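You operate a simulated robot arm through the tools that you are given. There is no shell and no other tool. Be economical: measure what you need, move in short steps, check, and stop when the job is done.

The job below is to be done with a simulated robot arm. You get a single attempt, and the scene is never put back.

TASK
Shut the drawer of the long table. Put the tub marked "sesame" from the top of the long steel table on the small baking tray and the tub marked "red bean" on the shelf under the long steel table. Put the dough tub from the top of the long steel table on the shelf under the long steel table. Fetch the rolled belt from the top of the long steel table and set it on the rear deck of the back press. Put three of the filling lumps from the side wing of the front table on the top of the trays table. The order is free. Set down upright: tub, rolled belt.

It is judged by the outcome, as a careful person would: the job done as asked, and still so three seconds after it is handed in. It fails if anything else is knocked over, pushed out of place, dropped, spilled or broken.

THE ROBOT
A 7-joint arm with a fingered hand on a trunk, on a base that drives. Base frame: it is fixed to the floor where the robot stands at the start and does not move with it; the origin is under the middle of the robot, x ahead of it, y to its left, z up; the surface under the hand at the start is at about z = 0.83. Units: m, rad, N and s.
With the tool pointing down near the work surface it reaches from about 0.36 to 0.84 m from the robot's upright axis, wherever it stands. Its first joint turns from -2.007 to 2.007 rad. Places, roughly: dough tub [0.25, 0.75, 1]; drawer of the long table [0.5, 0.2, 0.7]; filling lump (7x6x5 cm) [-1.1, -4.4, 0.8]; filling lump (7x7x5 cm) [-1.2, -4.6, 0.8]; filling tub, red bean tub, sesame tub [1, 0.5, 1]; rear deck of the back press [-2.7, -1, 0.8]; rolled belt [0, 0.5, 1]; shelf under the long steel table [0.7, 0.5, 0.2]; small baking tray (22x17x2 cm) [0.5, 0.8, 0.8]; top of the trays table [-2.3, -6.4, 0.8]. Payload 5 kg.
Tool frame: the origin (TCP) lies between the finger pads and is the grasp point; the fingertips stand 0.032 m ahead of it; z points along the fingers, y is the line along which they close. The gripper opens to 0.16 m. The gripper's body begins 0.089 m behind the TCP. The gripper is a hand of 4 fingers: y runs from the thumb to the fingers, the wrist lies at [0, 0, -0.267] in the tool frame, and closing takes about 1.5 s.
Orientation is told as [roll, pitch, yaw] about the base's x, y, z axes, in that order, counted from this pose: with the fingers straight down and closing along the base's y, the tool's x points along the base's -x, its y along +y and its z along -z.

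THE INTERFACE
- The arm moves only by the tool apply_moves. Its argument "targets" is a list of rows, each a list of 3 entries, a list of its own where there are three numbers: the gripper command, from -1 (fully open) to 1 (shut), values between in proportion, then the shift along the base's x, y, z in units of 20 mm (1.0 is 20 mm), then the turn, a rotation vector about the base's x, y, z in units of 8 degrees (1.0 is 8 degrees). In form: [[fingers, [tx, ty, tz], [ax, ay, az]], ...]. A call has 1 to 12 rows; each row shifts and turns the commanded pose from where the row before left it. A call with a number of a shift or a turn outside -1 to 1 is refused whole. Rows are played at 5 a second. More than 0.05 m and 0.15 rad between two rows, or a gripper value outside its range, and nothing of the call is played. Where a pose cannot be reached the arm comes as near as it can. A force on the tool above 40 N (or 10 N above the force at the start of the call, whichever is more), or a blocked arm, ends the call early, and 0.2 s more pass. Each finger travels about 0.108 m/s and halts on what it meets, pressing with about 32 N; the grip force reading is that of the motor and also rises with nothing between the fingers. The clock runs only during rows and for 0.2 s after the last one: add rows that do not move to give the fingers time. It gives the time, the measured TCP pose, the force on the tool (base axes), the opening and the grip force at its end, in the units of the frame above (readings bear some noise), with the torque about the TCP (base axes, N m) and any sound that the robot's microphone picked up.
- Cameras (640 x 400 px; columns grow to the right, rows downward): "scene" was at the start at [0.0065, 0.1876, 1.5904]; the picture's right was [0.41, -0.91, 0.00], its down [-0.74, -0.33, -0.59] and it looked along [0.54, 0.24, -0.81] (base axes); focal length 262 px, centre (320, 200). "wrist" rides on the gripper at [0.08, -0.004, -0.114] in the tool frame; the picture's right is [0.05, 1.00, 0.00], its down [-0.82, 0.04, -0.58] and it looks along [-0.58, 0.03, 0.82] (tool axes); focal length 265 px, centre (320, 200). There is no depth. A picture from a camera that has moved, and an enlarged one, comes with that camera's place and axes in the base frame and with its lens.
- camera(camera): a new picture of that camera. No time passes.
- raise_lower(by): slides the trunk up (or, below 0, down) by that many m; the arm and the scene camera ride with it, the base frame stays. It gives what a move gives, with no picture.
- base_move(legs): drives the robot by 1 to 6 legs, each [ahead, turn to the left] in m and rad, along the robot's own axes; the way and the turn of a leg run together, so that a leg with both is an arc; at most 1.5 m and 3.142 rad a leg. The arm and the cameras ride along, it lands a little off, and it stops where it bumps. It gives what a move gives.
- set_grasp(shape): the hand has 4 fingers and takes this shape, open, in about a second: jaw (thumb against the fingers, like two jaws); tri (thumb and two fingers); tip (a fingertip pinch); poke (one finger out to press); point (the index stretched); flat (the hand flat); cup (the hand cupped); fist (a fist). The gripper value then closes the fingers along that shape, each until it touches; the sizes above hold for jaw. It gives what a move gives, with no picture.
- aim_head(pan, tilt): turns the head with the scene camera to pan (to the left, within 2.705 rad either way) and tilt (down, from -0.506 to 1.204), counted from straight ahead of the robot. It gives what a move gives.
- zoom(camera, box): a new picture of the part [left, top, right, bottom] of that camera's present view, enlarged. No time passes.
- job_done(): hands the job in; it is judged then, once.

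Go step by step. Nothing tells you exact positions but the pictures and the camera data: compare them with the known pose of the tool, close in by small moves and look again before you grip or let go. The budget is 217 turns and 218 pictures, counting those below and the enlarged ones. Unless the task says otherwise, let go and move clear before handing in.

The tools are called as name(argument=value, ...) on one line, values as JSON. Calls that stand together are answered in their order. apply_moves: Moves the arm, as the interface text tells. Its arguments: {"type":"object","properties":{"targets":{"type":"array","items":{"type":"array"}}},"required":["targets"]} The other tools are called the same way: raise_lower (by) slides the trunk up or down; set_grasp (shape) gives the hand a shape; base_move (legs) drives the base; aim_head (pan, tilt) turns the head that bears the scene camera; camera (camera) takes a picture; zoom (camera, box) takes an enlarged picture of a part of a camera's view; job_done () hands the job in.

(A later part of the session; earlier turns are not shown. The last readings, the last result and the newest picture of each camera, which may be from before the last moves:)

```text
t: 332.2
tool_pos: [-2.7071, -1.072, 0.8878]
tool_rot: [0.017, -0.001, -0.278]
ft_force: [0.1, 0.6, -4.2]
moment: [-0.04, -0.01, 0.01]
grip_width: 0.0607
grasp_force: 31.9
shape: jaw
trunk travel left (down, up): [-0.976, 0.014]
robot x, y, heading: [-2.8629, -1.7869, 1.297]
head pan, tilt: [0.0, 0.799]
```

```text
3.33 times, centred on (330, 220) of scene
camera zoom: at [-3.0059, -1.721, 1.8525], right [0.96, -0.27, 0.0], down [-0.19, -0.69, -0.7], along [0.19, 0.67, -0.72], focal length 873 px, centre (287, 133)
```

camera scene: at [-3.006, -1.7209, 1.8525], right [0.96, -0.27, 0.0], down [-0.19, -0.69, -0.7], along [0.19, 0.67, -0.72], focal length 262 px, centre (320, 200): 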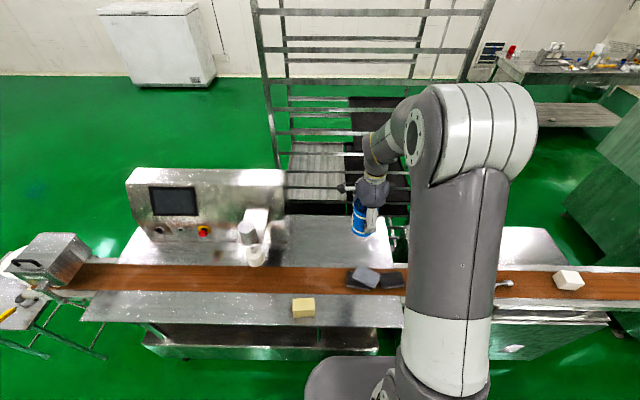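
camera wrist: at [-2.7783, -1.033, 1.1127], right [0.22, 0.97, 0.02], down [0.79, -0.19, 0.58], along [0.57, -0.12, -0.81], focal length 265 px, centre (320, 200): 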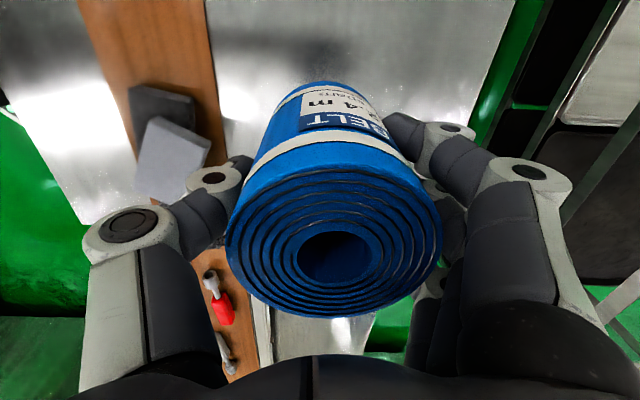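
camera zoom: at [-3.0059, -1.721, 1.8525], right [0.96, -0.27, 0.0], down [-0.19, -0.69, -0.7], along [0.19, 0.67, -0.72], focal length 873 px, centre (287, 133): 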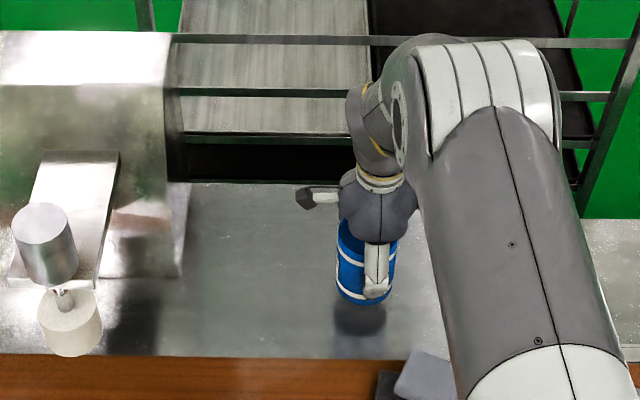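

apply_moves(targets=[[1, [0, 0, -0.3], [0, 0, 0]], [1, [0, 0, -0.3], [0, 0, 0]], [1, [0, 0, 0], [0, 0, 0]]])

apply_moves(targets=[[1, [0, 0, -0.25], [0, 0, 0]], [1, [0, 0, 0], [0, 0, 0]]])

apply_moves(targets=[[1, [0, 0, -0.25], [0, 0, 0]], [1, [0, 0, 0], [0, 0, 0]]])

```text
t: 333.0
tool_pos: [-2.7051, -1.0707, 0.8759]
tool_rot: [0.018, -0.001, -0.28]
ft_force: [1.0, 0.9, -3.2]
moment: [-0.05, -0.04, 0.02]
grip_width: 0.0606
grasp_force: 31.6
shape: jaw
trunk travel left (down, up): [-0.976, 0.014]
robot x, y, heading: [-2.8588, -1.7815, 1.298]
head pan, tilt: [0.0, 0.799]
```

```text
t: 333.6
tool_pos: [-2.7065, -1.0706, 0.8718]
tool_rot: [0.016, -0.002, -0.279]
ft_force: [0.2, 0.3, -4.2]
moment: [-0.04, -0.04, 0.02]
grip_width: 0.0604
grasp_force: 32.4
shape: jaw
trunk travel left (down, up): [-0.976, 0.014]
robot x, y, heading: [-2.8628, -1.7853, 1.296]
head pan, tilt: [0.0, 0.799]
```

```text
t: 334.2
tool_pos: [-2.7069, -1.0704, 0.8657]
tool_rot: [0.018, -0.003, -0.278]
ft_force: [0.7, -0.6, -4.7]
moment: [0.02, -0.06, 0.01]
grip_width: 0.0606
grasp_force: 31.7
shape: jaw
trunk travel left (down, up): [-0.976, 0.014]
robot x, y, heading: [-2.8613, -1.783, 1.3]
head pan, tilt: [0.0, 0.799]
```

apply_moves(targets=[[1, [0, 0, -0.25], [0, 0, 0]], [1, [0, 0, 0], [0, 0, 0]]])

apply_moves(targets=[[1, [0, 0, -0.25], [0, 0, 0]], [1, [0, 0, 0], [0, 0, 0]]])

zoom(camera="scene", box=[300, 190, 380, 260])

```text
t: 334.8
tool_pos: [-2.7069, -1.0697, 0.8604]
tool_rot: [0.017, -0.002, -0.279]
ft_force: [-1.3, -0.6, -3.0]
moment: [-0.05, -0.02, 0.0]
grip_width: 0.0606
grasp_force: 32.2
shape: jaw
trunk travel left (down, up): [-0.976, 0.014]
robot x, y, heading: [-2.8625, -1.7836, 1.298]
head pan, tilt: [0.0, 0.799]
```

```text
t: 335.4
tool_pos: [-2.7059, -1.0717, 0.8564]
tool_rot: [0.017, 0.0, -0.28]
ft_force: [0.0, 0.0, -3.6]
moment: [-0.01, -0.01, 0.0]
grip_width: 0.0607
grasp_force: 32.2
shape: jaw
trunk travel left (down, up): [-0.976, 0.014]
robot x, y, heading: [-2.861, -1.7865, 1.301]
head pan, tilt: [0.0, 0.799]
```

```text
5.71 times, centred on (340, 225) of scene
camera zoom: at [-3.0059, -1.7209, 1.8525], right [0.96, -0.27, 0.0], down [-0.19, -0.69, -0.7], along [0.19, 0.67, -0.72], focal length 1496 px, centre (206, 57)
```

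zoom: 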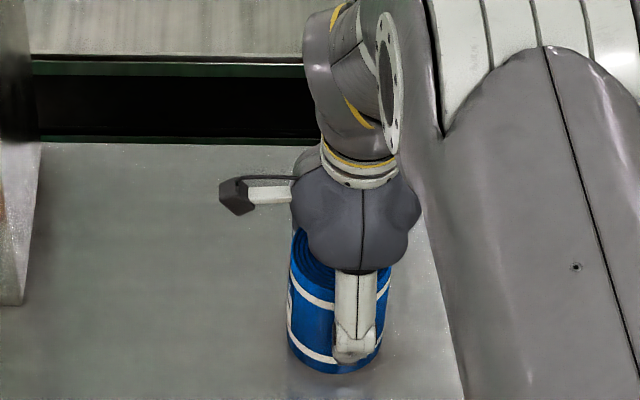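

apply_moves(targets=[[1, [0, 0, -0.25], [0, 0, 0]], [1, [0, 0, 0], [0, 0, 0]]])

apply_moves(targets=[[1, [0, 0, -0.25], [0, 0, 0]], [1, [0, 0, 0], [0, 0, 0]]])

apply_moves(targets=[[1, [0, 0, -0.25], [0, 0, 0]], [1, [0, 0, 0], [0, 0, 0]]])

```text
t: 336.0
tool_pos: [-2.7064, -1.0695, 0.8515]
tool_rot: [0.017, -0.001, -0.279]
ft_force: [-0.5, -0.1, -3.7]
moment: [-0.02, -0.02, -0.01]
grip_width: 0.0608
grasp_force: 31.8
shape: jaw
trunk travel left (down, up): [-0.976, 0.014]
robot x, y, heading: [-2.8585, -1.7826, 1.3]
head pan, tilt: [0.0, 0.799]
```

```text
t: 336.6
tool_pos: [-2.7074, -1.0707, 0.8458]
tool_rot: [0.016, -0.001, -0.278]
ft_force: [-0.3, -0.5, -4.0]
moment: [-0.01, -0.05, -0.01]
grip_width: 0.0605
grasp_force: 31.8
shape: jaw
trunk travel left (down, up): [-0.976, 0.014]
robot x, y, heading: [-2.8613, -1.7859, 1.301]
head pan, tilt: [0.0, 0.799]
```

```text
t: 337.2
tool_pos: [-2.707, -1.0698, 0.8449]
tool_rot: [0.021, -0.002, -0.279]
ft_force: [-0.1, -2.2, 18.2]
moment: [0.0, 0.08, 0.01]
grip_width: 0.0609
grasp_force: 32.0
shape: jaw
trunk travel left (down, up): [-0.976, 0.014]
robot x, y, heading: [-2.862, -1.786, 1.294]
head pan, tilt: [0.0, 0.799]
```

Contact: the belt stands on the deck. Relieving, opening narrowly and rising.

apply_moves(targets=[[0.5, [0, 0, 0.2], [0, 0, 0]], [0.2, [0, 0, 0], [0, 0, 0]], [-0.1, [0, 0, 0], [0, 0, 0]], [-0.3, [0, 0, 0], [0, 0, 0]], [-0.3, [0, 0, 0], [0, 0, 0]], [-0.3, [0, 0, 0.5], [0, 0, 0]], [-0.3, [0, 0, 1], [0, 0, 0]], [-0.3, [0, 0, 1], [0, 0, 0]], [-0.3, [0, 0, 1], [0, 0, 0]], [-0.3, [0, 0, 1], [0, 0, 0]], [-0.3, [0, 0, 1], [0, 0, 0]], [-0.3, [0, 0, 1], [0, 0, 0]]])

apply_moves(targets=[[-0.3, [0, 0, 1], [0, 0, 0]], [-0.3, [0, 0, 1], [0, 0, 0]], [-0.3, [0, 0, 1], [0, 0, 0]], [-0.3, [0, 0, 1], [0, 0, 0]], [-0.3, [0, 0, 1], [0, 0, 0]], [-0.3, [0, 0, 1], [0, 0, 0]], [-0.3, [0, 0, 1], [0, 0, 0]], [-0.3, [0, 0, 1], [0, 0, 0]], [-0.3, [-0.2, -0.9, 0], [0, 0, 0]], [-0.3, [-0.2, -0.9, 0], [0, 0, 0]], [-0.3, [-0.2, -0.9, 0], [0, 0, 0]], [-0.3, [-0.2, -0.9, 0], [0, 0, 0]]])

camera(camera="scene")

```text
t: 339.8
tool_pos: [-2.7057, -1.072, 0.9754]
tool_rot: [0.018, -0.002, -0.278]
ft_force: [-0.1, -0.6, 0.2]
moment: [0.01, 0.02, -0.01]
grip_width: 0.1035
grasp_force: 0.1
shape: jaw
trunk travel left (down, up): [-0.976, 0.014]
robot x, y, heading: [-2.864, -1.785, 1.296]
head pan, tilt: [0.0, 0.799]
```

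```text
t: 342.4
tool_pos: [-2.724, -1.1435, 1.136]
tool_rot: [0.02, -0.001, -0.277]
ft_force: [-0.3, -0.3, 0.1]
moment: [0.02, 0.01, 0.02]
grip_width: 0.1036
grasp_force: 0.0
shape: jaw
trunk travel left (down, up): [-0.976, 0.014]
robot x, y, heading: [-2.8645, -1.7873, 1.295]
head pan, tilt: [0.0, 0.799]
```

```text
93 pictures are left
camera scene: at [-3.0064, -1.722, 1.8525], right [0.96, -0.27, 0.0], down [-0.19, -0.69, -0.7], along [0.19, 0.67, -0.72], focal length 262 px, centre (320, 200)
```

scene: 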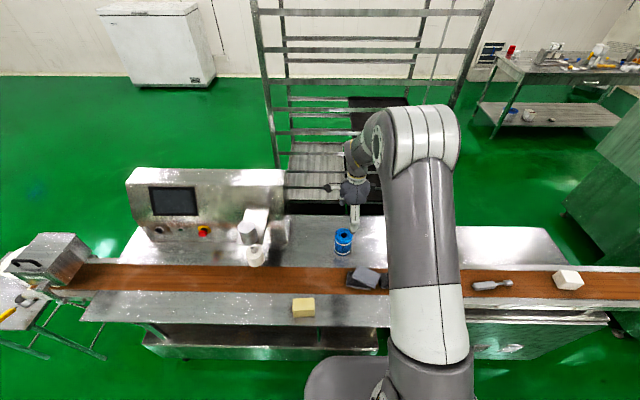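

The belt stands on the rear deck. Now the lumps: I'll turn to look towards the front table and the trays table.

base_move(legs=[[-0.1, 0], [0, -2.4]])

aim_head(pan=0.25, tilt=0.45)

camera(camera="scene")

aim_head(pan=-0.6, tilt=0.45)

camera(camera="scene")

```text
t: 349.1
tool_pos: [-2.5381, -2.4354, 1.1361]
tool_rot: [0.017, -0.002, -2.648]
ft_force: [-0.5, -1.3, -0.6]
moment: [0.04, 0.01, 0.01]
grip_width: 0.1034
grasp_force: 0.1
shape: jaw
trunk travel left (down, up): [-0.976, 0.014]
robot x, y, heading: [-2.8903, -1.8765, -1.067]
head pan, tilt: [0.0, 0.799]
```

```text
t: 350.0
tool_pos: [-2.5381, -2.4354, 1.136]
tool_rot: [0.016, -0.002, -2.648]
ft_force: [-0.4, 0.1, 0.3]
moment: [0.01, 0.0, 0.0]
grip_width: 0.1036
grasp_force: 0.1
shape: jaw
trunk travel left (down, up): [-0.976, 0.014]
robot x, y, heading: [-2.8875, -1.8793, -1.073]
head pan, tilt: [0.25, 0.45]
```

```text
92 pictures are left
camera scene: at [-2.7164, -1.8201, 1.8829], right [-0.73, -0.68, 0.0], down [-0.3, 0.32, -0.9], along [0.61, -0.66, -0.44], focal length 262 px, centre (320, 200)
```

scene: 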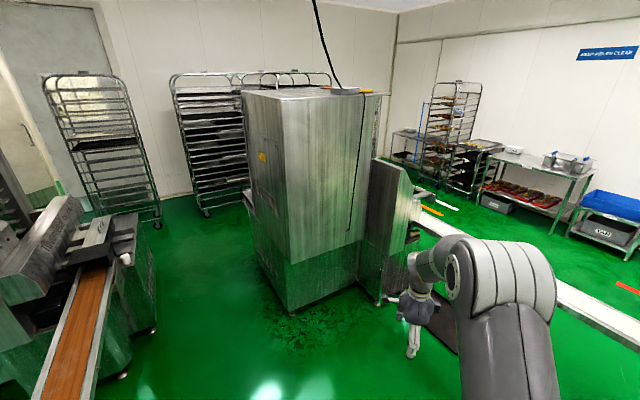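

```text
t: 351.1
tool_pos: [-2.5382, -2.4358, 1.1362]
tool_rot: [0.018, -0.001, -2.649]
ft_force: [-1.1, 0.3, -1.2]
moment: [-0.01, -0.02, 0.02]
grip_width: 0.1036
grasp_force: 0.1
shape: jaw
trunk travel left (down, up): [-0.976, 0.014]
robot x, y, heading: [-2.8887, -1.8829, -1.074]
head pan, tilt: [-0.6, 0.45]
```

```text
91 pictures are left
camera scene: at [-2.7881, -1.8443, 1.883], right [-1.0, 0.1, 0.0], down [0.04, 0.43, -0.9], along [-0.09, -0.9, -0.44], focal length 262 px, centre (320, 200)
```

scene: 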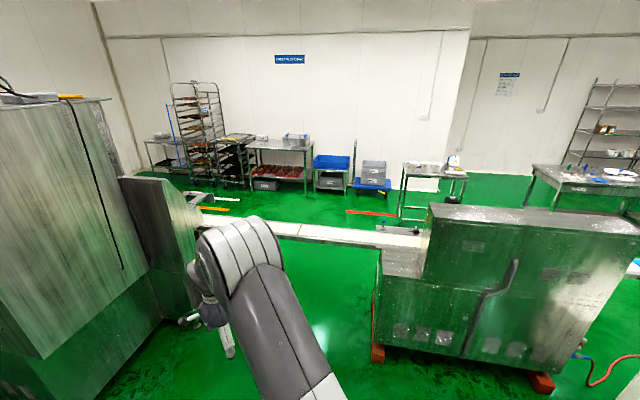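

The front table and trays table lie beyond the second production line. I need a way round it, so I'll look further right.

aim_head(pan=-1.35, tilt=0.4)

camera(camera="scene")

aim_head(pan=0.9, tilt=0.5)

camera(camera="scene")

```text
t: 352.2
tool_pos: [-2.5373, -2.4342, 1.1357]
tool_rot: [0.017, -0.002, -2.648]
ft_force: [0.0, 0.0, -0.2]
moment: [-0.02, 0.01, 0.02]
grip_width: 0.1037
grasp_force: 0.0
shape: jaw
trunk travel left (down, up): [-0.976, 0.014]
robot x, y, heading: [-2.8844, -1.8838, -1.071]
head pan, tilt: [-1.349, 0.4]
```

```text
90 pictures are left
camera scene: at [-2.8485, -1.8142, 1.8876], right [-0.66, 0.75, 0.0], down [0.29, 0.26, -0.92], along [-0.69, -0.61, -0.39], focal length 262 px, centre (320, 200)
```

scene: 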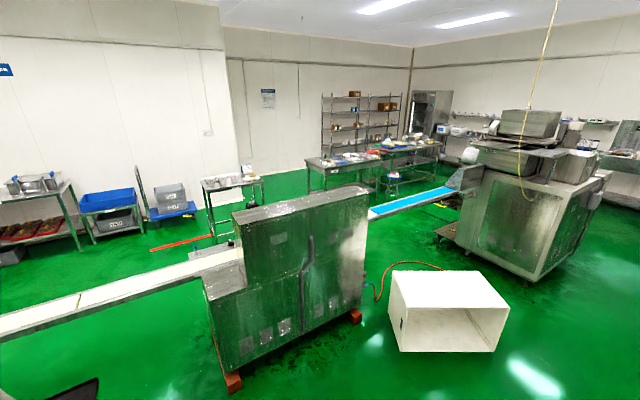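

```text
t: 354.3
tool_pos: [-2.5387, -2.4346, 1.1355]
tool_rot: [0.015, -0.001, -2.649]
ft_force: [-0.4, -0.4, 1.1]
moment: [-0.01, -0.01, 0.03]
grip_width: 0.1036
grasp_force: 0.1
shape: jaw
trunk travel left (down, up): [-0.976, 0.014]
robot x, y, heading: [-2.8906, -1.8825, -1.069]
head pan, tilt: [0.901, 0.499]
```

```text
89 pictures are left
camera scene: at [-2.6894, -1.7682, 1.8785], right [-0.17, -0.99, 0.0], down [-0.47, 0.08, -0.88], along [0.87, -0.15, -0.48], focal length 262 px, centre (320, 200)
```

scene: 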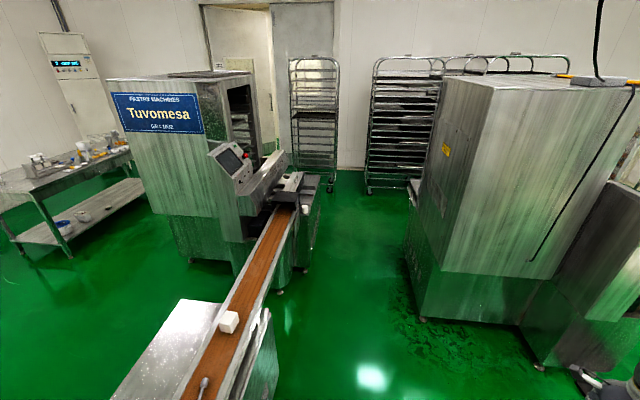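

There seems to be a passage between the tall machine and the racks along the far wall. I'll drive along the corridor towards it and look.

base_move(legs=[[0, 0.838], [1.3, 0], [0.9, 0]])

aim_head(pan=-0.3, tilt=0.6)

camera(camera="scene")

```text
t: 366.2
tool_pos: [-0.3056, -2.3248, 1.1344]
tool_rot: [0.019, -0.004, -1.746]
ft_force: [0.5, -0.1, -0.8]
moment: [-0.04, 0.04, 0.02]
grip_width: 0.1039
grasp_force: 0.1
shape: jaw
trunk travel left (down, up): [-0.976, 0.014]
robot x, y, heading: [-0.9591, -2.2609, -0.166]
head pan, tilt: [0.901, 0.499]
stopped in leg 3: the robot was blocked; the commanded pose is now the measured one
```

```text
t: 367.6
tool_pos: [-0.3101, -2.3254, 1.1381]
tool_rot: [0.02, -0.005, -1.746]
ft_force: [-0.4, -0.1, 0.2]
moment: [0.03, -0.03, 0.02]
grip_width: 0.1036
grasp_force: 0.1
shape: jaw
trunk travel left (down, up): [-0.976, 0.014]
robot x, y, heading: [-0.962, -2.2578, -0.16]
head pan, tilt: [-0.3, 0.6]
```

```text
88 pictures are left
camera scene: at [-0.9166, -2.1306, 1.8694], right [-0.45, -0.89, 0.0], down [-0.51, 0.25, -0.83], along [0.74, -0.37, -0.56], focal length 262 px, centre (320, 200)
```

scene: 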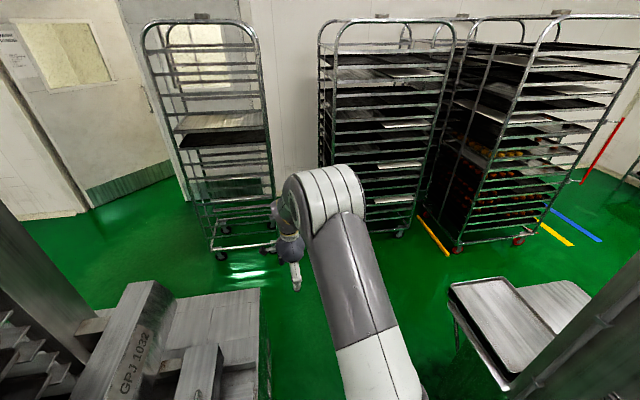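

Blocked by the conveyor head on my left. Backing up slightly and looking down to measure the gap.

base_move(legs=[[-0.25, 0]])

aim_head(pan=0.1, tilt=1.0)

camera(camera="scene")

aim_head(pan=-0.6, tilt=0.9)

camera(camera="scene")

```text
t: 369.4
tool_pos: [-0.5635, -2.2839, 1.1374]
tool_rot: [0.021, -0.003, -1.747]
ft_force: [-0.3, -0.2, 1.2]
moment: [-0.02, -0.1, 0.0]
grip_width: 0.1041
grasp_force: 0.0
shape: jaw
trunk travel left (down, up): [-0.976, 0.014]
robot x, y, heading: [-1.2118, -2.2145, -0.166]
head pan, tilt: [-0.3, 0.6]
```

```text
t: 370.3
tool_pos: [-0.5632, -2.2851, 1.1365]
tool_rot: [0.02, -0.004, -1.747]
ft_force: [-0.1, 0.4, 0.0]
moment: [0.0, -0.01, 0.02]
grip_width: 0.1035
grasp_force: 0.0
shape: jaw
trunk travel left (down, up): [-0.976, 0.014]
robot x, y, heading: [-1.2125, -2.2096, -0.163]
head pan, tilt: [0.099, 1.0]
```

```text
87 pictures are left
camera scene: at [-1.1786, -2.0537, 1.8374], right [-0.07, -1.0, 0.0], down [-0.84, 0.06, -0.54], along [0.54, -0.04, -0.84], focal length 262 px, centre (320, 200)
```

scene: 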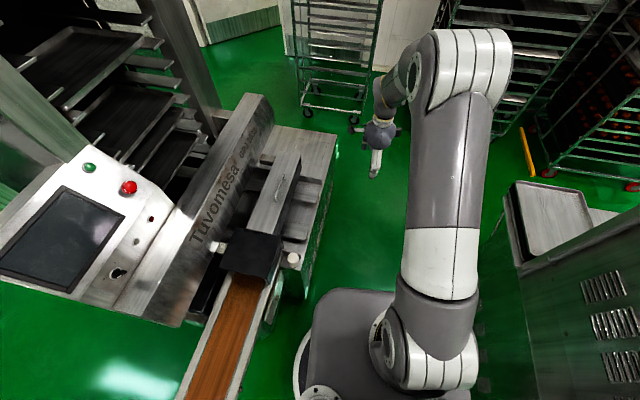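

```text
t: 371.4
tool_pos: [-0.5628, -2.285, 1.137]
tool_rot: [0.02, -0.004, -1.748]
ft_force: [0.3, 0.0, -0.7]
moment: [0.01, 0.02, 0.0]
grip_width: 0.1037
grasp_force: 0.0
shape: jaw
trunk travel left (down, up): [-0.976, 0.014]
robot x, y, heading: [-1.2165, -2.2145, -0.165]
head pan, tilt: [-0.6, 0.901]
```

```text
86 pictures are left
camera scene: at [-1.1934, -2.1013, 1.8446], right [-0.69, -0.72, 0.0], down [-0.57, 0.54, -0.62], along [0.45, -0.43, -0.78], focal length 262 px, centre (320, 200)
```

scene: 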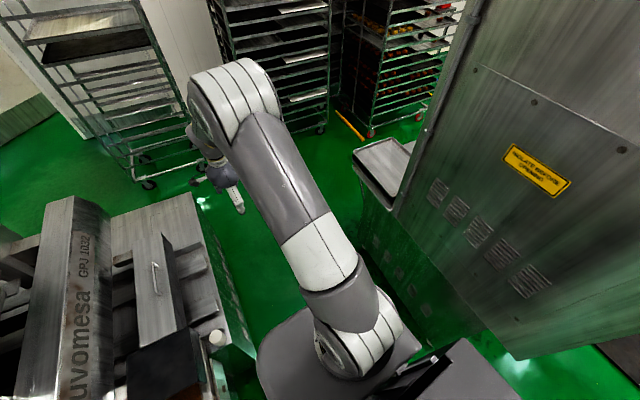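

The gap is about 0.86 m wide (n from -2.2 to -3.06), leading to a 1.15 m passage beyond. I'll draw the arm in and drive through its middle.

apply_moves(targets=[[-0.3, [-0.986, 0.164, 0], [0, 0, 0]], [-0.3, [-0.986, 0.164, 0], [0, 0, 0]], [-0.3, [-0.986, 0.164, 0], [0, 0, 0]], [-0.3, [-0.986, 0.164, 0], [0, 0, 0]], [-0.3, [-0.986, 0.164, 0], [0, 0, 0]], [-0.3, [-0.986, 0.164, 0], [0, 0, 0]], [-0.3, [-0.986, 0.164, 0], [0, 0, 0]], [-0.3, [-0.986, 0.164, 0], [0, 0, 0]], [-0.3, [-0.986, 0.164, 0], [0, 0, 0]], [-0.3, [-0.986, 0.164, 0], [0, 0, 0]], [-0.3, [-0.986, 0.164, 0], [0, 0, 0]]])

base_move(legs=[[0, -0.592], [0.366, 0], [0, 0.467], [0.6, 0]])

aim_head(pan=-0.9, tilt=0.8)

camera(camera="scene")

```text
t: 373.8
tool_pos: [-0.7804, -2.2486, 1.1392]
tool_rot: [0.019, -0.004, -1.747]
ft_force: [-0.9, 0.3, 0.6]
moment: [0.01, -0.03, 0.03]
grip_width: 0.1035
grasp_force: 0.0
shape: jaw
trunk travel left (down, up): [-0.976, 0.014]
robot x, y, heading: [-1.2122, -2.2135, -0.162]
head pan, tilt: [-0.6, 0.901]
```

```text
t: 382.2
tool_pos: [0.0732, -2.7467, 1.1398]
tool_rot: [0.02, -0.005, -1.884]
ft_force: [0.3, 0.3, 0.1]
moment: [0.0, 0.0, -0.01]
grip_width: 0.1041
grasp_force: 0.1
shape: jaw
trunk travel left (down, up): [-0.976, 0.014]
robot x, y, heading: [-0.3558, -2.6567, -0.301]
head pan, tilt: [-0.6, 0.901]
```

```text
t: 383.0
tool_pos: [0.0721, -2.746, 1.1384]
tool_rot: [0.021, -0.004, -1.883]
ft_force: [-0.4, 0.6, 0.8]
moment: [-0.04, -0.01, 0.01]
grip_width: 0.1034
grasp_force: 0.1
shape: jaw
trunk travel left (down, up): [-0.976, 0.014]
robot x, y, heading: [-0.3574, -2.6498, -0.3]
head pan, tilt: [-0.901, 0.799]
```

```text
85 pictures are left
camera scene: at [-0.3345, -2.5595, 1.8525], right [-0.93, -0.36, 0.0], down [-0.26, 0.67, -0.7], along [0.25, -0.65, -0.72], focal length 262 px, centre (320, 200)
```

scene: 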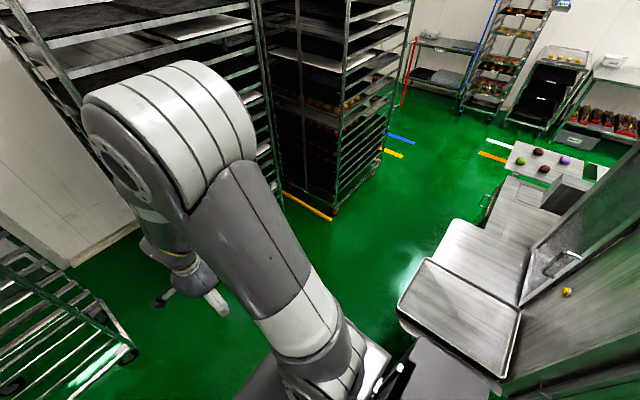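

I can see the wing with the coloured filling lumps near (-1.15, -4.35). Driving through the passage between ledge and racks towards it.

base_move(legs=[[0.29, 0], [0, -1.338], [0.78, 0], [0, -0.22], [0.95, 0]])

aim_head(pan=-0.9, tilt=0.8)

camera(camera="scene")

```text
t: 397.5
tool_pos: [-0.5641, -4.8506, 1.1388]
tool_rot: [0.02, -0.005, 2.8]
ft_force: [-0.1, -0.9, 0.0]
moment: [-0.02, -0.03, 0.02]
grip_width: 0.1037
grasp_force: 0.1
shape: jaw
trunk travel left (down, up): [-0.976, 0.014]
robot x, y, heading: [-0.458, -4.4274, -1.903]
head pan, tilt: [-0.901, 0.799]
```

```text
t: 398.1
tool_pos: [-0.5635, -4.8511, 1.1393]
tool_rot: [0.019, -0.002, 2.798]
ft_force: [0.1, 0.4, 0.0]
moment: [0.01, 0.03, -0.03]
grip_width: 0.1036
grasp_force: 0.0
shape: jaw
trunk travel left (down, up): [-0.976, 0.014]
robot x, y, heading: [-0.4573, -4.4263, -1.9]
head pan, tilt: [-0.901, 0.799]
```

```text
84 pictures are left
camera scene: at [-0.3662, -4.4482, 1.8525], right [-0.33, 0.94, 0.0], down [0.68, 0.24, -0.7], along [-0.66, -0.23, -0.72], focal length 262 px, centre (320, 200)
```

scene: 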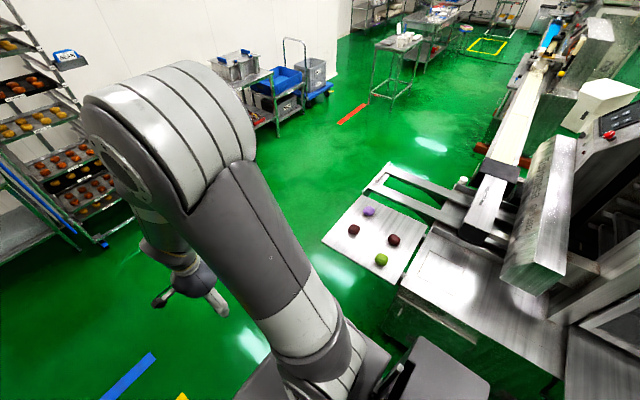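

I see four lumps on the wing: green (-1.05,-4.40), red (-1.17,-4.36), dark (-1.16,-4.56), purple (-1.31,-4.51). I'll face them and turn the hand back so it closes sideways.

base_move(legs=[[0, -1.25]])

apply_moves(targets=[[-0.3, [0, 0, 0], [0, 0, 1]], [-0.3, [0, 0, 0], [0, 0, 1]], [-0.3, [0, 0, 0], [0, 0, 1]], [-0.3, [0, 0, 0], [0, 0, 1]], [-0.3, [0, 0, 0], [0, 0, 1]], [-0.3, [0, 0, 0], [0, 0, 1]], [-0.3, [0, 0, 0], [0, 0, 1]], [-0.3, [0, 0, 0], [0, 0, 1]], [-0.3, [0, 0, 0], [0, 0, 1]], [-0.3, [0, 0, 0], [0, 0, 1]], [-0.3, [0, 0, 0], [0, 0, 1]], [-0.3, [0, 0, 0], [0, 0, 0.25]]])

aim_head(pan=0.1, tilt=0.9)

camera(camera="scene")

camera(camera="wrist")

```text
t: 401.6
tool_pos: [-0.8915, -4.4673, 1.1394]
tool_rot: [0.018, -0.002, 1.565]
ft_force: [0.0, 0.5, -0.6]
moment: [-0.01, 0.02, 0.04]
grip_width: 0.1037
grasp_force: 0.0
shape: jaw
trunk travel left (down, up): [-0.976, 0.014]
robot x, y, heading: [-0.4573, -4.4289, -3.136]
head pan, tilt: [-0.901, 0.799]
```

```text
t: 404.2
tool_pos: [-0.893, -4.466, 1.1385]
tool_rot: [0.019, -0.003, 3.135]
ft_force: [0.4, -0.3, -0.8]
moment: [0.03, 0.03, -0.01]
grip_width: 0.1037
grasp_force: 0.1
shape: jaw
trunk travel left (down, up): [-0.976, 0.014]
robot x, y, heading: [-0.4598, -4.4285, -3.136]
head pan, tilt: [-0.901, 0.799]
```

```text
t: 405.4
tool_pos: [-0.892, -4.4661, 1.1389]
tool_rot: [0.019, -0.004, 3.136]
ft_force: [-0.8, -0.3, -0.8]
moment: [0.01, 0.01, -0.02]
grip_width: 0.1038
grasp_force: 0.2
shape: jaw
trunk travel left (down, up): [-0.976, 0.014]
robot x, y, heading: [-0.4568, -4.43, -3.134]
head pan, tilt: [0.099, 0.901]
```

```text
83 pictures are left
camera scene: at [-0.4723, -4.5913, 1.8446], right [-0.1, 0.99, 0.0], down [0.78, 0.08, -0.62], along [-0.62, -0.06, -0.78], focal length 262 px, centre (320, 200)
```

scene: 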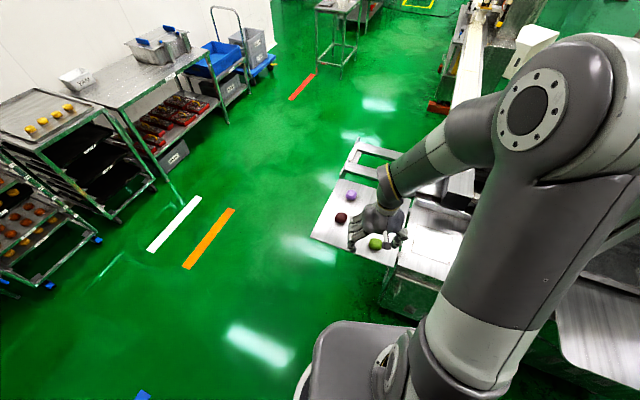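

```text
82 pictures are left
camera wrist: at [-0.8106, -4.4601, 1.2522], right [0.04, -1.0, 0.02], down [-0.81, -0.03, 0.58], along [-0.58, -0.04, -0.81], focal length 265 px, centre (320, 200)
```

wrist: 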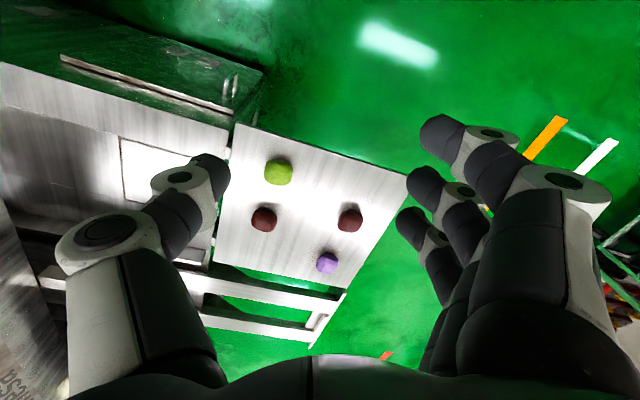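

The wrist view agrees: green lump at about (-1.05, -4.40, 0.83). Descending over it.

apply_moves(targets=[[-0.3, [-0.79, 0.33, -0.95], [0, 0, 0]], [-0.3, [-0.79, 0.33, -0.95], [0, 0, 0]], [-0.3, [-0.79, 0.33, -0.95], [0, 0, 0]], [-0.3, [-0.79, 0.33, -0.95], [0, 0, 0]], [-0.3, [-0.79, 0.33, -0.95], [0, 0, 0]], [-0.3, [-0.79, 0.33, -0.95], [0, 0, 0]], [-0.3, [-0.79, 0.33, -0.95], [0, 0, 0]], [-0.3, [-0.79, 0.33, -0.95], [0, 0, 0]], [-0.3, [-0.79, 0.33, -0.95], [0, 0, 0]], [-0.3, [-0.79, 0.33, -0.95], [0, 0, 0]]])

camera(camera="wrist")

zoom(camera="scene", box=[300, 140, 460, 280])

```text
t: 407.6
tool_pos: [-1.0522, -4.4003, 0.9506]
tool_rot: [0.019, -0.003, 3.135]
ft_force: [-0.6, 0.0, -0.1]
moment: [-0.02, -0.01, 0.01]
grip_width: 0.1037
grasp_force: 0.1
shape: jaw
trunk travel left (down, up): [-0.976, 0.014]
robot x, y, heading: [-0.4588, -4.4249, -3.138]
head pan, tilt: [0.099, 0.901]
```

```text
81 pictures are left
camera wrist: at [-0.9707, -4.3938, 1.0636], right [0.04, -1.0, 0.02], down [-0.81, -0.03, 0.58], along [-0.58, -0.04, -0.81], focal length 265 px, centre (320, 200)
```

wrist: 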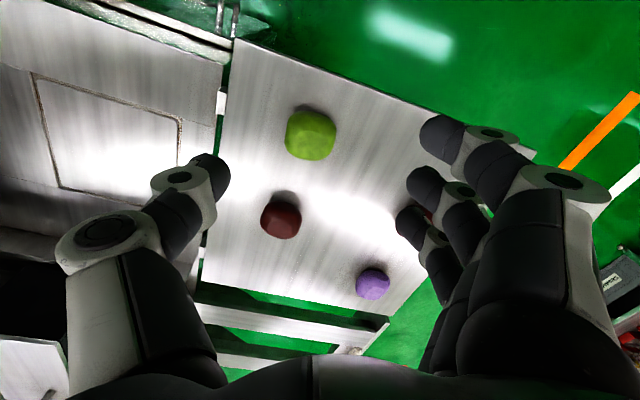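

```text
2.86 times, centred on (380, 210) of scene
camera zoom: at [-0.4735, -4.591, 1.8447], right [-0.1, 0.99, 0.0], down [0.78, 0.08, -0.62], along [-0.62, -0.06, -0.78], focal length 748 px, centre (149, 171)
```

zoom: 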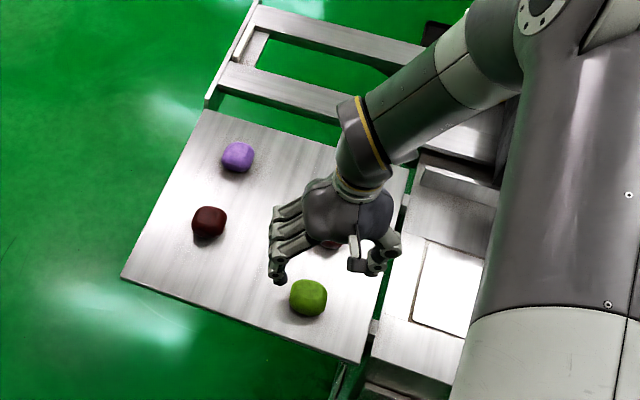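

Green lump refined to (-1.077, -4.395), standing on a surface at about z=0.775. Lowering onto it.

apply_moves(targets=[[-0.3, [-0.3, 0.05, -1], [0, 0, 0]], [-0.3, [-0.3, 0.05, -1], [0, 0, 0]], [-0.3, [-0.3, 0.05, -1], [0, 0, 0]], [-0.3, [-0.3, 0.05, -1], [0, 0, 0]], [-0.3, [0, 0, -1], [0, 0, 0]], [-0.3, [0, 0, -0.8], [0, 0, 0]], [-0.3, [0, 0, 0], [0, 0, 0]]])

camera(camera="wrist")

```text
t: 409.2
tool_pos: [-1.0751, -4.396, 0.8348]
tool_rot: [0.019, -0.003, 3.134]
ft_force: [0.0, 0.8, -1.2]
moment: [-0.02, 0.04, 0.0]
grip_width: 0.1037
grasp_force: 0.1
shape: jaw
trunk travel left (down, up): [-0.976, 0.014]
robot x, y, heading: [-0.4574, -4.4257, -3.137]
head pan, tilt: [0.099, 0.901]
```

```text
79 pictures are left
camera wrist: at [-0.9936, -4.3896, 0.9478], right [0.05, -1.0, 0.02], down [-0.81, -0.03, 0.58], along [-0.58, -0.04, -0.81], focal length 265 px, centre (320, 200)
```

wrist: 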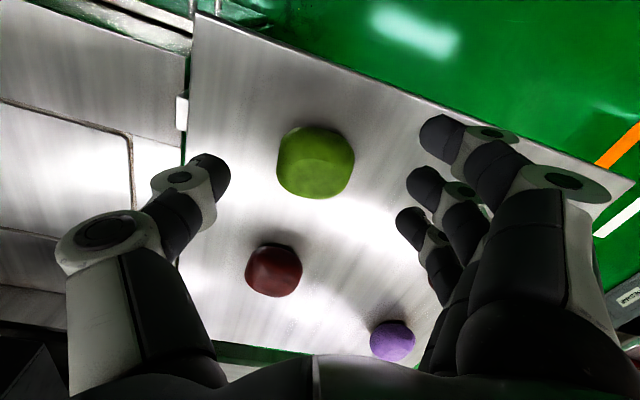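

apply_moves(targets=[[-0.3, [-0.2, 0.1, -0.7], [0, 0, 0]], [-0.3, [-0.1, 0, -0.5], [0, 0, 0]], [-0.3, [0, 0, -0.4], [0, 0, 0]], [-0.3, [0, 0, 0], [0, 0, 0]]])

camera(camera="wrist")

zoom(camera="scene", box=[320, 170, 430, 270])

```text
t: 410.2
tool_pos: [-1.0808, -4.3933, 0.8031]
tool_rot: [0.019, -0.004, 3.135]
ft_force: [1.2, 0.0, 0.8]
moment: [-0.03, -0.01, 0.03]
grip_width: 0.1037
grasp_force: 0.1
shape: jaw
trunk travel left (down, up): [-0.976, 0.014]
robot x, y, heading: [-0.4609, -4.428, -3.136]
head pan, tilt: [0.099, 0.901]
```

```text
78 pictures are left
camera wrist: at [-0.9991, -4.3874, 0.9156], right [0.04, -1.0, 0.02], down [-0.81, -0.03, 0.58], along [-0.58, -0.04, -0.81], focal length 265 px, centre (320, 200)
```

wrist: 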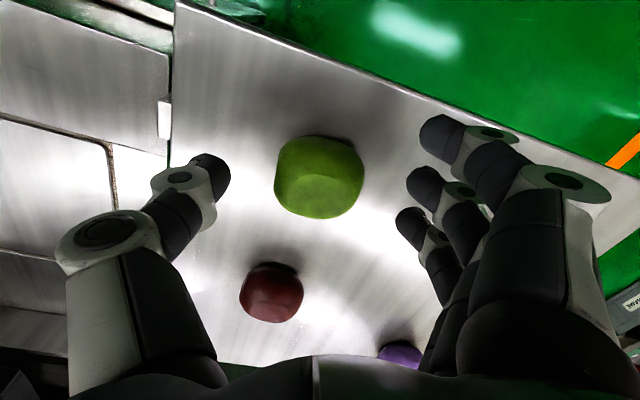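

```text
4.00 times, centred on (375, 220) of scene
camera zoom: at [-0.4723, -4.5914, 1.8446], right [-0.1, 0.99, 0.0], down [0.78, 0.08, -0.62], along [-0.62, -0.06, -0.78], focal length 1048 px, centre (100, 120)
```

zoom: 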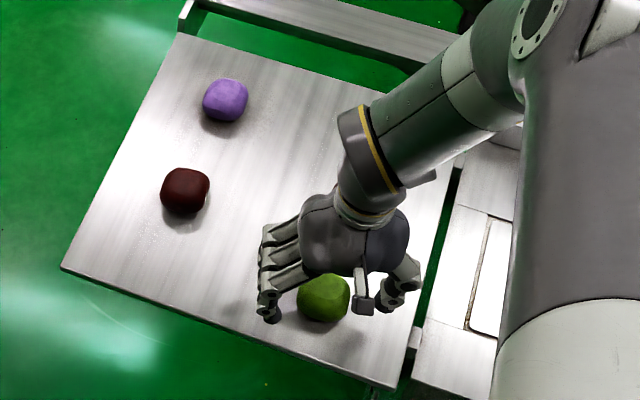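

apply_moves(targets=[[-0.3, [-0.25, 0, -0.6], [0, 0, 0]], [-0.3, [-0.25, 0, -0.5], [0, 0, 0]], [-0.3, [0, 0, -0.3], [0, 0, 0]], [-0.3, [0, 0, 0], [0, 0, 0]]])

camera(camera="wrist")

```text
t: 411.2
tool_pos: [-1.0893, -4.3933, 0.7734]
tool_rot: [0.021, -0.002, 3.134]
ft_force: [0.3, -0.2, -0.5]
moment: [0.0, -0.01, -0.01]
grip_width: 0.1036
grasp_force: 0.1
shape: jaw
trunk travel left (down, up): [-0.976, 0.014]
robot x, y, heading: [-0.4563, -4.4292, -3.134]
head pan, tilt: [0.099, 0.901]
```

```text
76 pictures are left
camera wrist: at [-1.0077, -4.3876, 0.8861], right [0.04, -1.0, 0.02], down [-0.81, -0.03, 0.58], along [-0.58, -0.04, -0.81], focal length 265 px, centre (320, 200)
```

wrist: 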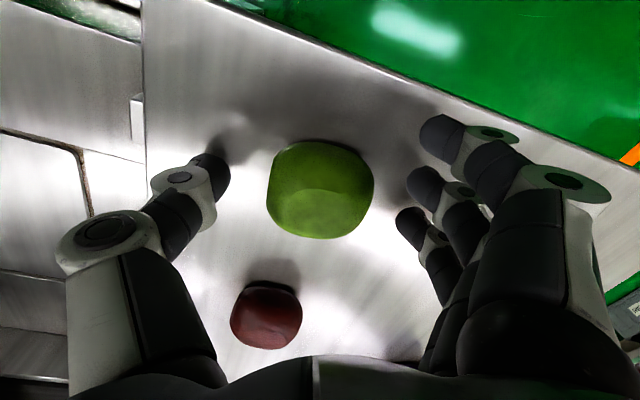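

apply_moves(targets=[[-0.3, [0, 0, -0.35], [0, 0, 0]], [0, [0, 0, 0], [0, 0, 0]], [0.4, [0, 0, 0], [0, 0, 0]], [1, [0, 0, 0], [0, 0, 0]], [1, [0, 0, 0], [0, 0, 0]], [1, [0, 0, 0], [0, 0, 0]], [1, [0, 0, 0], [0, 0, 0]], [1, [0, 0, 0.5], [0, 0, 0]], [1, [0, 0, 1], [0, 0, 0]], [1, [0, 0, 1], [0, 0, 0]]])

camera(camera="wrist")

```text
t: 413.4
tool_pos: [-1.0885, -4.3959, 0.8145]
tool_rot: [0.02, -0.003, 3.133]
ft_force: [-1.3, -0.2, -1.0]
moment: [0.01, 0.02, 0.01]
grip_width: 0.0477
grasp_force: 31.7
shape: jaw
trunk travel left (down, up): [-0.976, 0.014]
robot x, y, heading: [-0.4606, -4.427, -3.139]
head pan, tilt: [0.099, 0.901]
```

```text
75 pictures are left
camera wrist: at [-1.0074, -4.3888, 0.9286], right [0.04, -1.0, 0.02], down [-0.81, -0.02, 0.58], along [-0.58, -0.04, -0.81], focal length 265 px, centre (320, 200)
```

wrist: 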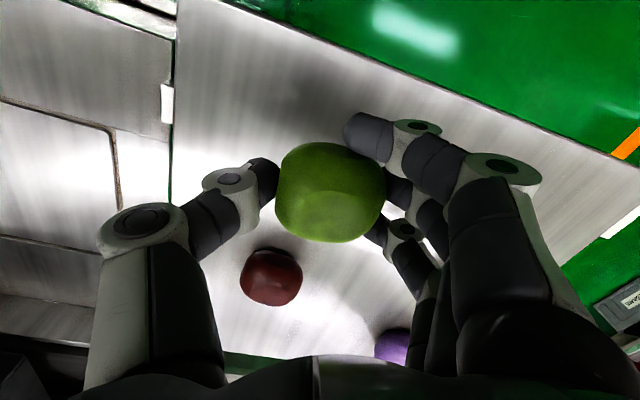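

The lump is held. Raising it, then driving around the wing to the trays table, whose front edge runs from (-1.97,-6.16) to (-3.04,-5.84).

apply_moves(targets=[[1, [0.3, 0, 1], [0, 0, 0]], [1, [0.3, 0, 1], [0, 0, 0]], [1, [0.3, 0, 1], [0, 0, 0]], [1, [0.3, 0, 1], [0, 0, 0]], [1, [0.3, 0, 1], [0, 0, 0]], [1, [0.3, 0, 1], [0, 0, 0]], [1, [0.3, 0, 1], [0, 0, 0]], [1, [0.3, 0, 1], [0, 0, 0]], [1, [0.3, 0, 1], [0, 0, 0]], [1, [0.3, 0, 1], [0, 0, 0]], [1, [0.3, 0, 1], [0, 0, 0]], [1, [0.3, 0, 1], [0, 0, 0]]])

base_move(legs=[[0, 1.176], [0.834, 0], [0, -0.875], [1.45, 0], [0, 0.975]])

aim_head(pan=0.0, tilt=0.75)

camera(camera="scene")

camera(camera="wrist")

```text
t: 416.0
tool_pos: [-1.0183, -4.3906, 1.056]
tool_rot: [0.018, -0.004, 3.135]
ft_force: [0.3, -0.7, -1.2]
moment: [0.0, 0.0, 0.0]
grip_width: 0.0477
grasp_force: 32.2
shape: jaw
trunk travel left (down, up): [-0.976, 0.014]
robot x, y, heading: [-0.4547, -4.426, -3.133]
head pan, tilt: [0.099, 0.901]
```

```text
t: 435.0
tool_pos: [-2.3825, -6.1309, 1.0554]
tool_rot: [0.019, -0.005, -1.928]
ft_force: [0.1, 0.4, -0.7]
moment: [-0.01, 0.04, -0.03]
grip_width: 0.0478
grasp_force: 31.5
shape: jaw
trunk travel left (down, up): [-0.976, 0.014]
robot x, y, heading: [-2.155, -5.6186, -1.923]
head pan, tilt: [0.099, 0.901]
```

```text
t: 435.7
tool_pos: [-2.3822, -6.1319, 1.0565]
tool_rot: [0.02, -0.004, -1.929]
ft_force: [0.3, -0.6, -1.0]
moment: [0.0, 0.01, 0.02]
grip_width: 0.0474
grasp_force: 31.8
shape: jaw
trunk travel left (down, up): [-0.976, 0.014]
robot x, y, heading: [-2.154, -5.614, -1.912]
head pan, tilt: [0.0, 0.75]
```

```text
74 pictures are left
camera scene: at [-2.0172, -5.6915, 1.8565], right [-0.94, 0.34, 0.0], down [0.23, 0.64, -0.73], along [-0.25, -0.69, -0.68], focal length 262 px, centre (320, 200)
```

scene: 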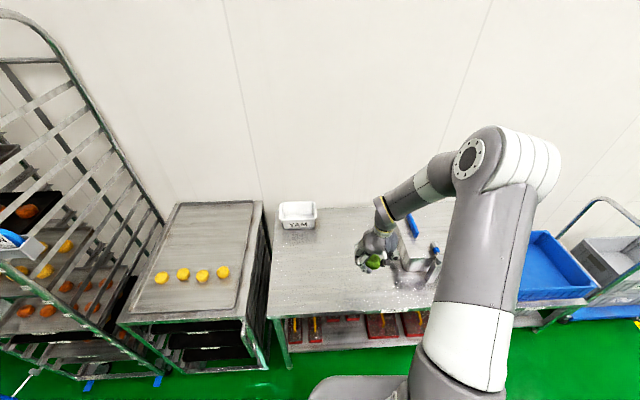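

```text
73 pictures are left
camera wrist: at [-2.3595, -6.0528, 1.1693], right [0.95, -0.3, 0.02], down [-0.26, -0.77, 0.58], along [-0.16, -0.56, -0.81], focal length 265 px, centre (320, 200)
```

wrist: 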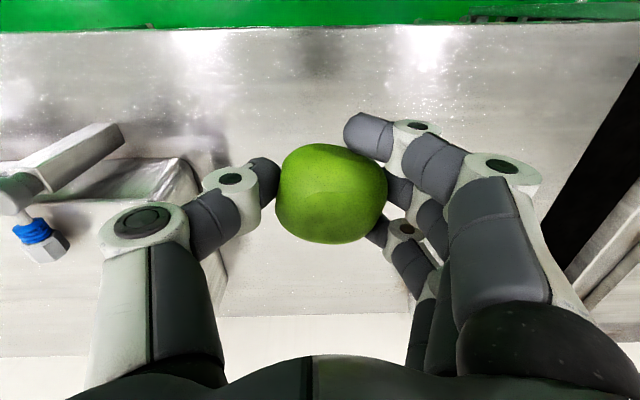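

Table top is free in its left-front part. I'll set the first lump at about (-2.37, -6.34).

apply_moves(targets=[[1, [0.05, -0.96, 0], [0, 0, 0]], [1, [0.05, -0.96, 0], [0, 0, 0]], [1, [0.05, -0.96, 0], [0, 0, 0]], [1, [0.05, -0.96, 0], [0, 0, 0]], [1, [0.05, -0.96, 0], [0, 0, 0]], [1, [0.05, -0.96, 0], [0, 0, 0]], [1, [0.05, -0.96, 0], [0, 0, 0]], [1, [0.05, -0.96, 0], [0, 0, 0]], [1, [0.05, -0.96, 0], [0, 0, 0]], [1, [0.05, -0.96, 0], [0, 0, 0]], [1, [0.05, -0.96, 0], [0, 0, 0]]])

apply_moves(targets=[[1, [0, 0, -1], [0, 0, 0]], [1, [0, 0, -1], [0, 0, 0]], [1, [0, 0, -1], [0, 0, 0]], [1, [0, 0, -1], [0, 0, 0]], [1, [0, 0, -1], [0, 0, 0]], [1, [0, 0, -1], [0, 0, 0]], [1, [0, 0, -1], [0, 0, 0]], [1, [0, 0, -0.5], [0, 0, 0]]])

camera(camera="wrist")

zoom(camera="scene", box=[260, 180, 440, 330])

```text
t: 438.1
tool_pos: [-2.3695, -6.343, 1.0581]
tool_rot: [0.018, -0.003, -1.929]
ft_force: [1.3, -0.3, -0.9]
moment: [0.03, 0.03, -0.03]
grip_width: 0.0473
grasp_force: 31.8
shape: jaw
trunk travel left (down, up): [-0.976, 0.014]
robot x, y, heading: [-2.1559, -5.6161, -1.917]
head pan, tilt: [0.0, 0.75]
```

```text
t: 439.9
tool_pos: [-2.3712, -6.3429, 0.9052]
tool_rot: [0.019, -0.003, -1.928]
ft_force: [1.5, -0.1, -0.1]
moment: [-0.02, 0.0, -0.02]
grip_width: 0.0472
grasp_force: 31.9
shape: jaw
trunk travel left (down, up): [-0.976, 0.014]
robot x, y, heading: [-2.1575, -5.6165, -1.92]
head pan, tilt: [0.0, 0.75]
```

```text
72 pictures are left
camera wrist: at [-2.3482, -6.2645, 1.0186], right [0.95, -0.3, 0.02], down [-0.26, -0.77, 0.58], along [-0.16, -0.56, -0.81], focal length 265 px, centre (320, 200)
```

wrist: 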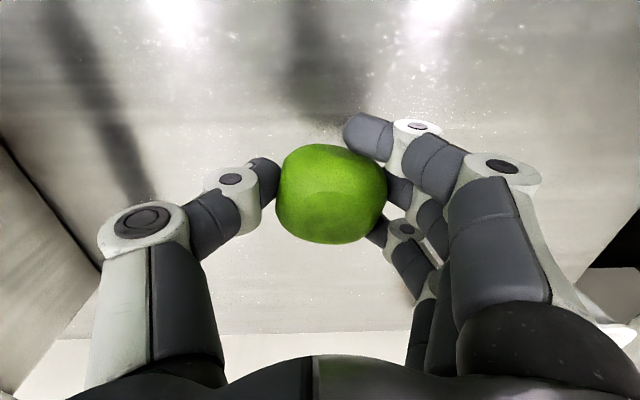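

```text
2.67 times, centred on (350, 255) of scene
camera zoom: at [-2.0171, -5.6918, 1.8565], right [-0.94, 0.34, 0.0], down [0.23, 0.64, -0.73], along [-0.25, -0.69, -0.68], focal length 698 px, centre (240, 53)
```

zoom: 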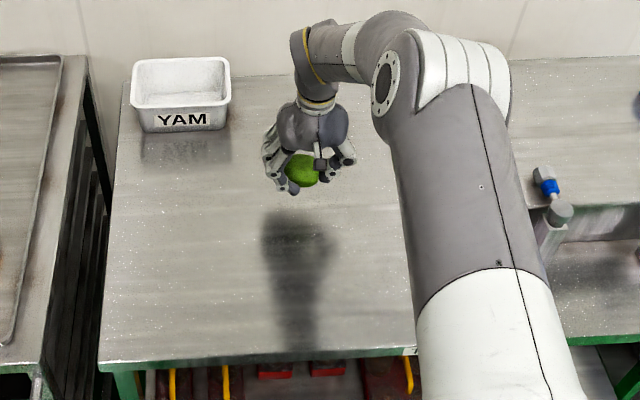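

apply_moves(targets=[[1, [0, 0, -1], [0, 0, 0]], [1, [0, 0, -0.8], [0, 0, 0]], [1, [0, 0, -0.3], [0, 0, 0]], [1, [0, 0, -0.3], [0, 0, 0]], [1, [0, 0, -0.3], [0, 0, 0]], [1, [0, 0, -0.3], [0, 0, 0]], [1, [0, 0, 0], [0, 0, 0]]])

zoom(camera="scene", box=[300, 200, 380, 270])

```text
t: 441.5
tool_pos: [-2.3704, -6.3429, 0.845]
tool_rot: [0.018, -0.003, -1.93]
ft_force: [-0.3, 0.1, -1.4]
moment: [-0.01, 0.0, 0.01]
grip_width: 0.0476
grasp_force: 31.9
shape: jaw
trunk travel left (down, up): [-0.976, 0.014]
robot x, y, heading: [-2.1573, -5.6144, -1.919]
head pan, tilt: [0.0, 0.75]
```

```text
5.71 times, centred on (340, 235) of scene
camera zoom: at [-2.0171, -5.6916, 1.8565], right [-0.94, 0.34, 0.0], down [0.23, 0.64, -0.73], along [-0.25, -0.69, -0.68], focal length 1496 px, centre (206, 0)
```

zoom: 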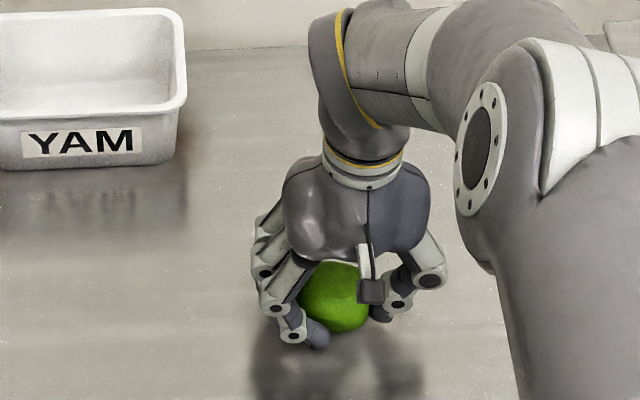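

apply_moves(targets=[[1, [0, 0, -0.4], [0, 0, 0]], [1, [0, 0, -0.4], [0, 0, 0]], [1, [0, 0, 0], [0, 0, 0]]])

apply_moves(targets=[[1, [0, 0, -0.4], [0, 0, 0]], [1, [0, 0, 0], [0, 0, 0]]])

apply_moves(targets=[[1, [0, 0, -0.3], [0, 0, 0]], [1, [0, 0, 0], [0, 0, 0]]])

apply_moves(targets=[[1, [0, 0, -0.3], [0, 0, 0]], [1, [0, 0, 0], [0, 0, 0]]])

```text
t: 442.3
tool_pos: [-2.372, -6.3429, 0.8318]
tool_rot: [0.019, -0.005, -1.927]
ft_force: [0.2, 1.7, 11.5]
moment: [-0.07, -0.27, 0.0]
grip_width: 0.0474
grasp_force: 32.0
shape: jaw
trunk travel left (down, up): [-0.976, 0.014]
robot x, y, heading: [-2.1566, -5.6186, -1.917]
head pan, tilt: [0.0, 0.75]
```

```text
t: 442.8
tool_pos: [-2.3734, -6.3472, 0.8317]
tool_rot: [0.02, -0.013, -1.933]
ft_force: [2.6, 7.5, 25.2]
moment: [0.31, -0.26, 0.01]
grip_width: 0.0477
grasp_force: 32.2
shape: jaw
trunk travel left (down, up): [-0.976, 0.014]
robot x, y, heading: [-2.1543, -5.6179, -1.916]
head pan, tilt: [0.0, 0.75]
stopped in row 2: the force on the tool passed its limit at 44 N (the readings are from after the stop); the commanded pose is now the measured one
```

```text
t: 443.1
tool_pos: [-2.375, -6.3504, 0.8323]
tool_rot: [0.02, -0.018, -1.93]
ft_force: [1.4, 6.0, 22.8]
moment: [0.3, -0.05, 0.08]
grip_width: 0.0481
grasp_force: 31.7
shape: jaw
trunk travel left (down, up): [-0.976, 0.014]
robot x, y, heading: [-2.1564, -5.612, -1.918]
head pan, tilt: [0.0, 0.75]
stopped in row 1: the force on the tool passed its limit at 46 N (the readings are from after the stop); the commanded pose is now the measured one
```

```text
t: 443.5
tool_pos: [-2.3764, -6.3533, 0.832]
tool_rot: [0.022, -0.025, -1.932]
ft_force: [1.8, 5.8, 21.4]
moment: [0.26, -0.43, -0.09]
grip_width: 0.0478
grasp_force: 32.4
shape: jaw
trunk travel left (down, up): [-0.976, 0.014]
robot x, y, heading: [-2.1546, -5.6145, -1.921]
head pan, tilt: [0.0, 0.75]
stopped in row 1: the force on the tool passed its limit at 45 N (the readings are from after the stop); the commanded pose is now the measured one
```

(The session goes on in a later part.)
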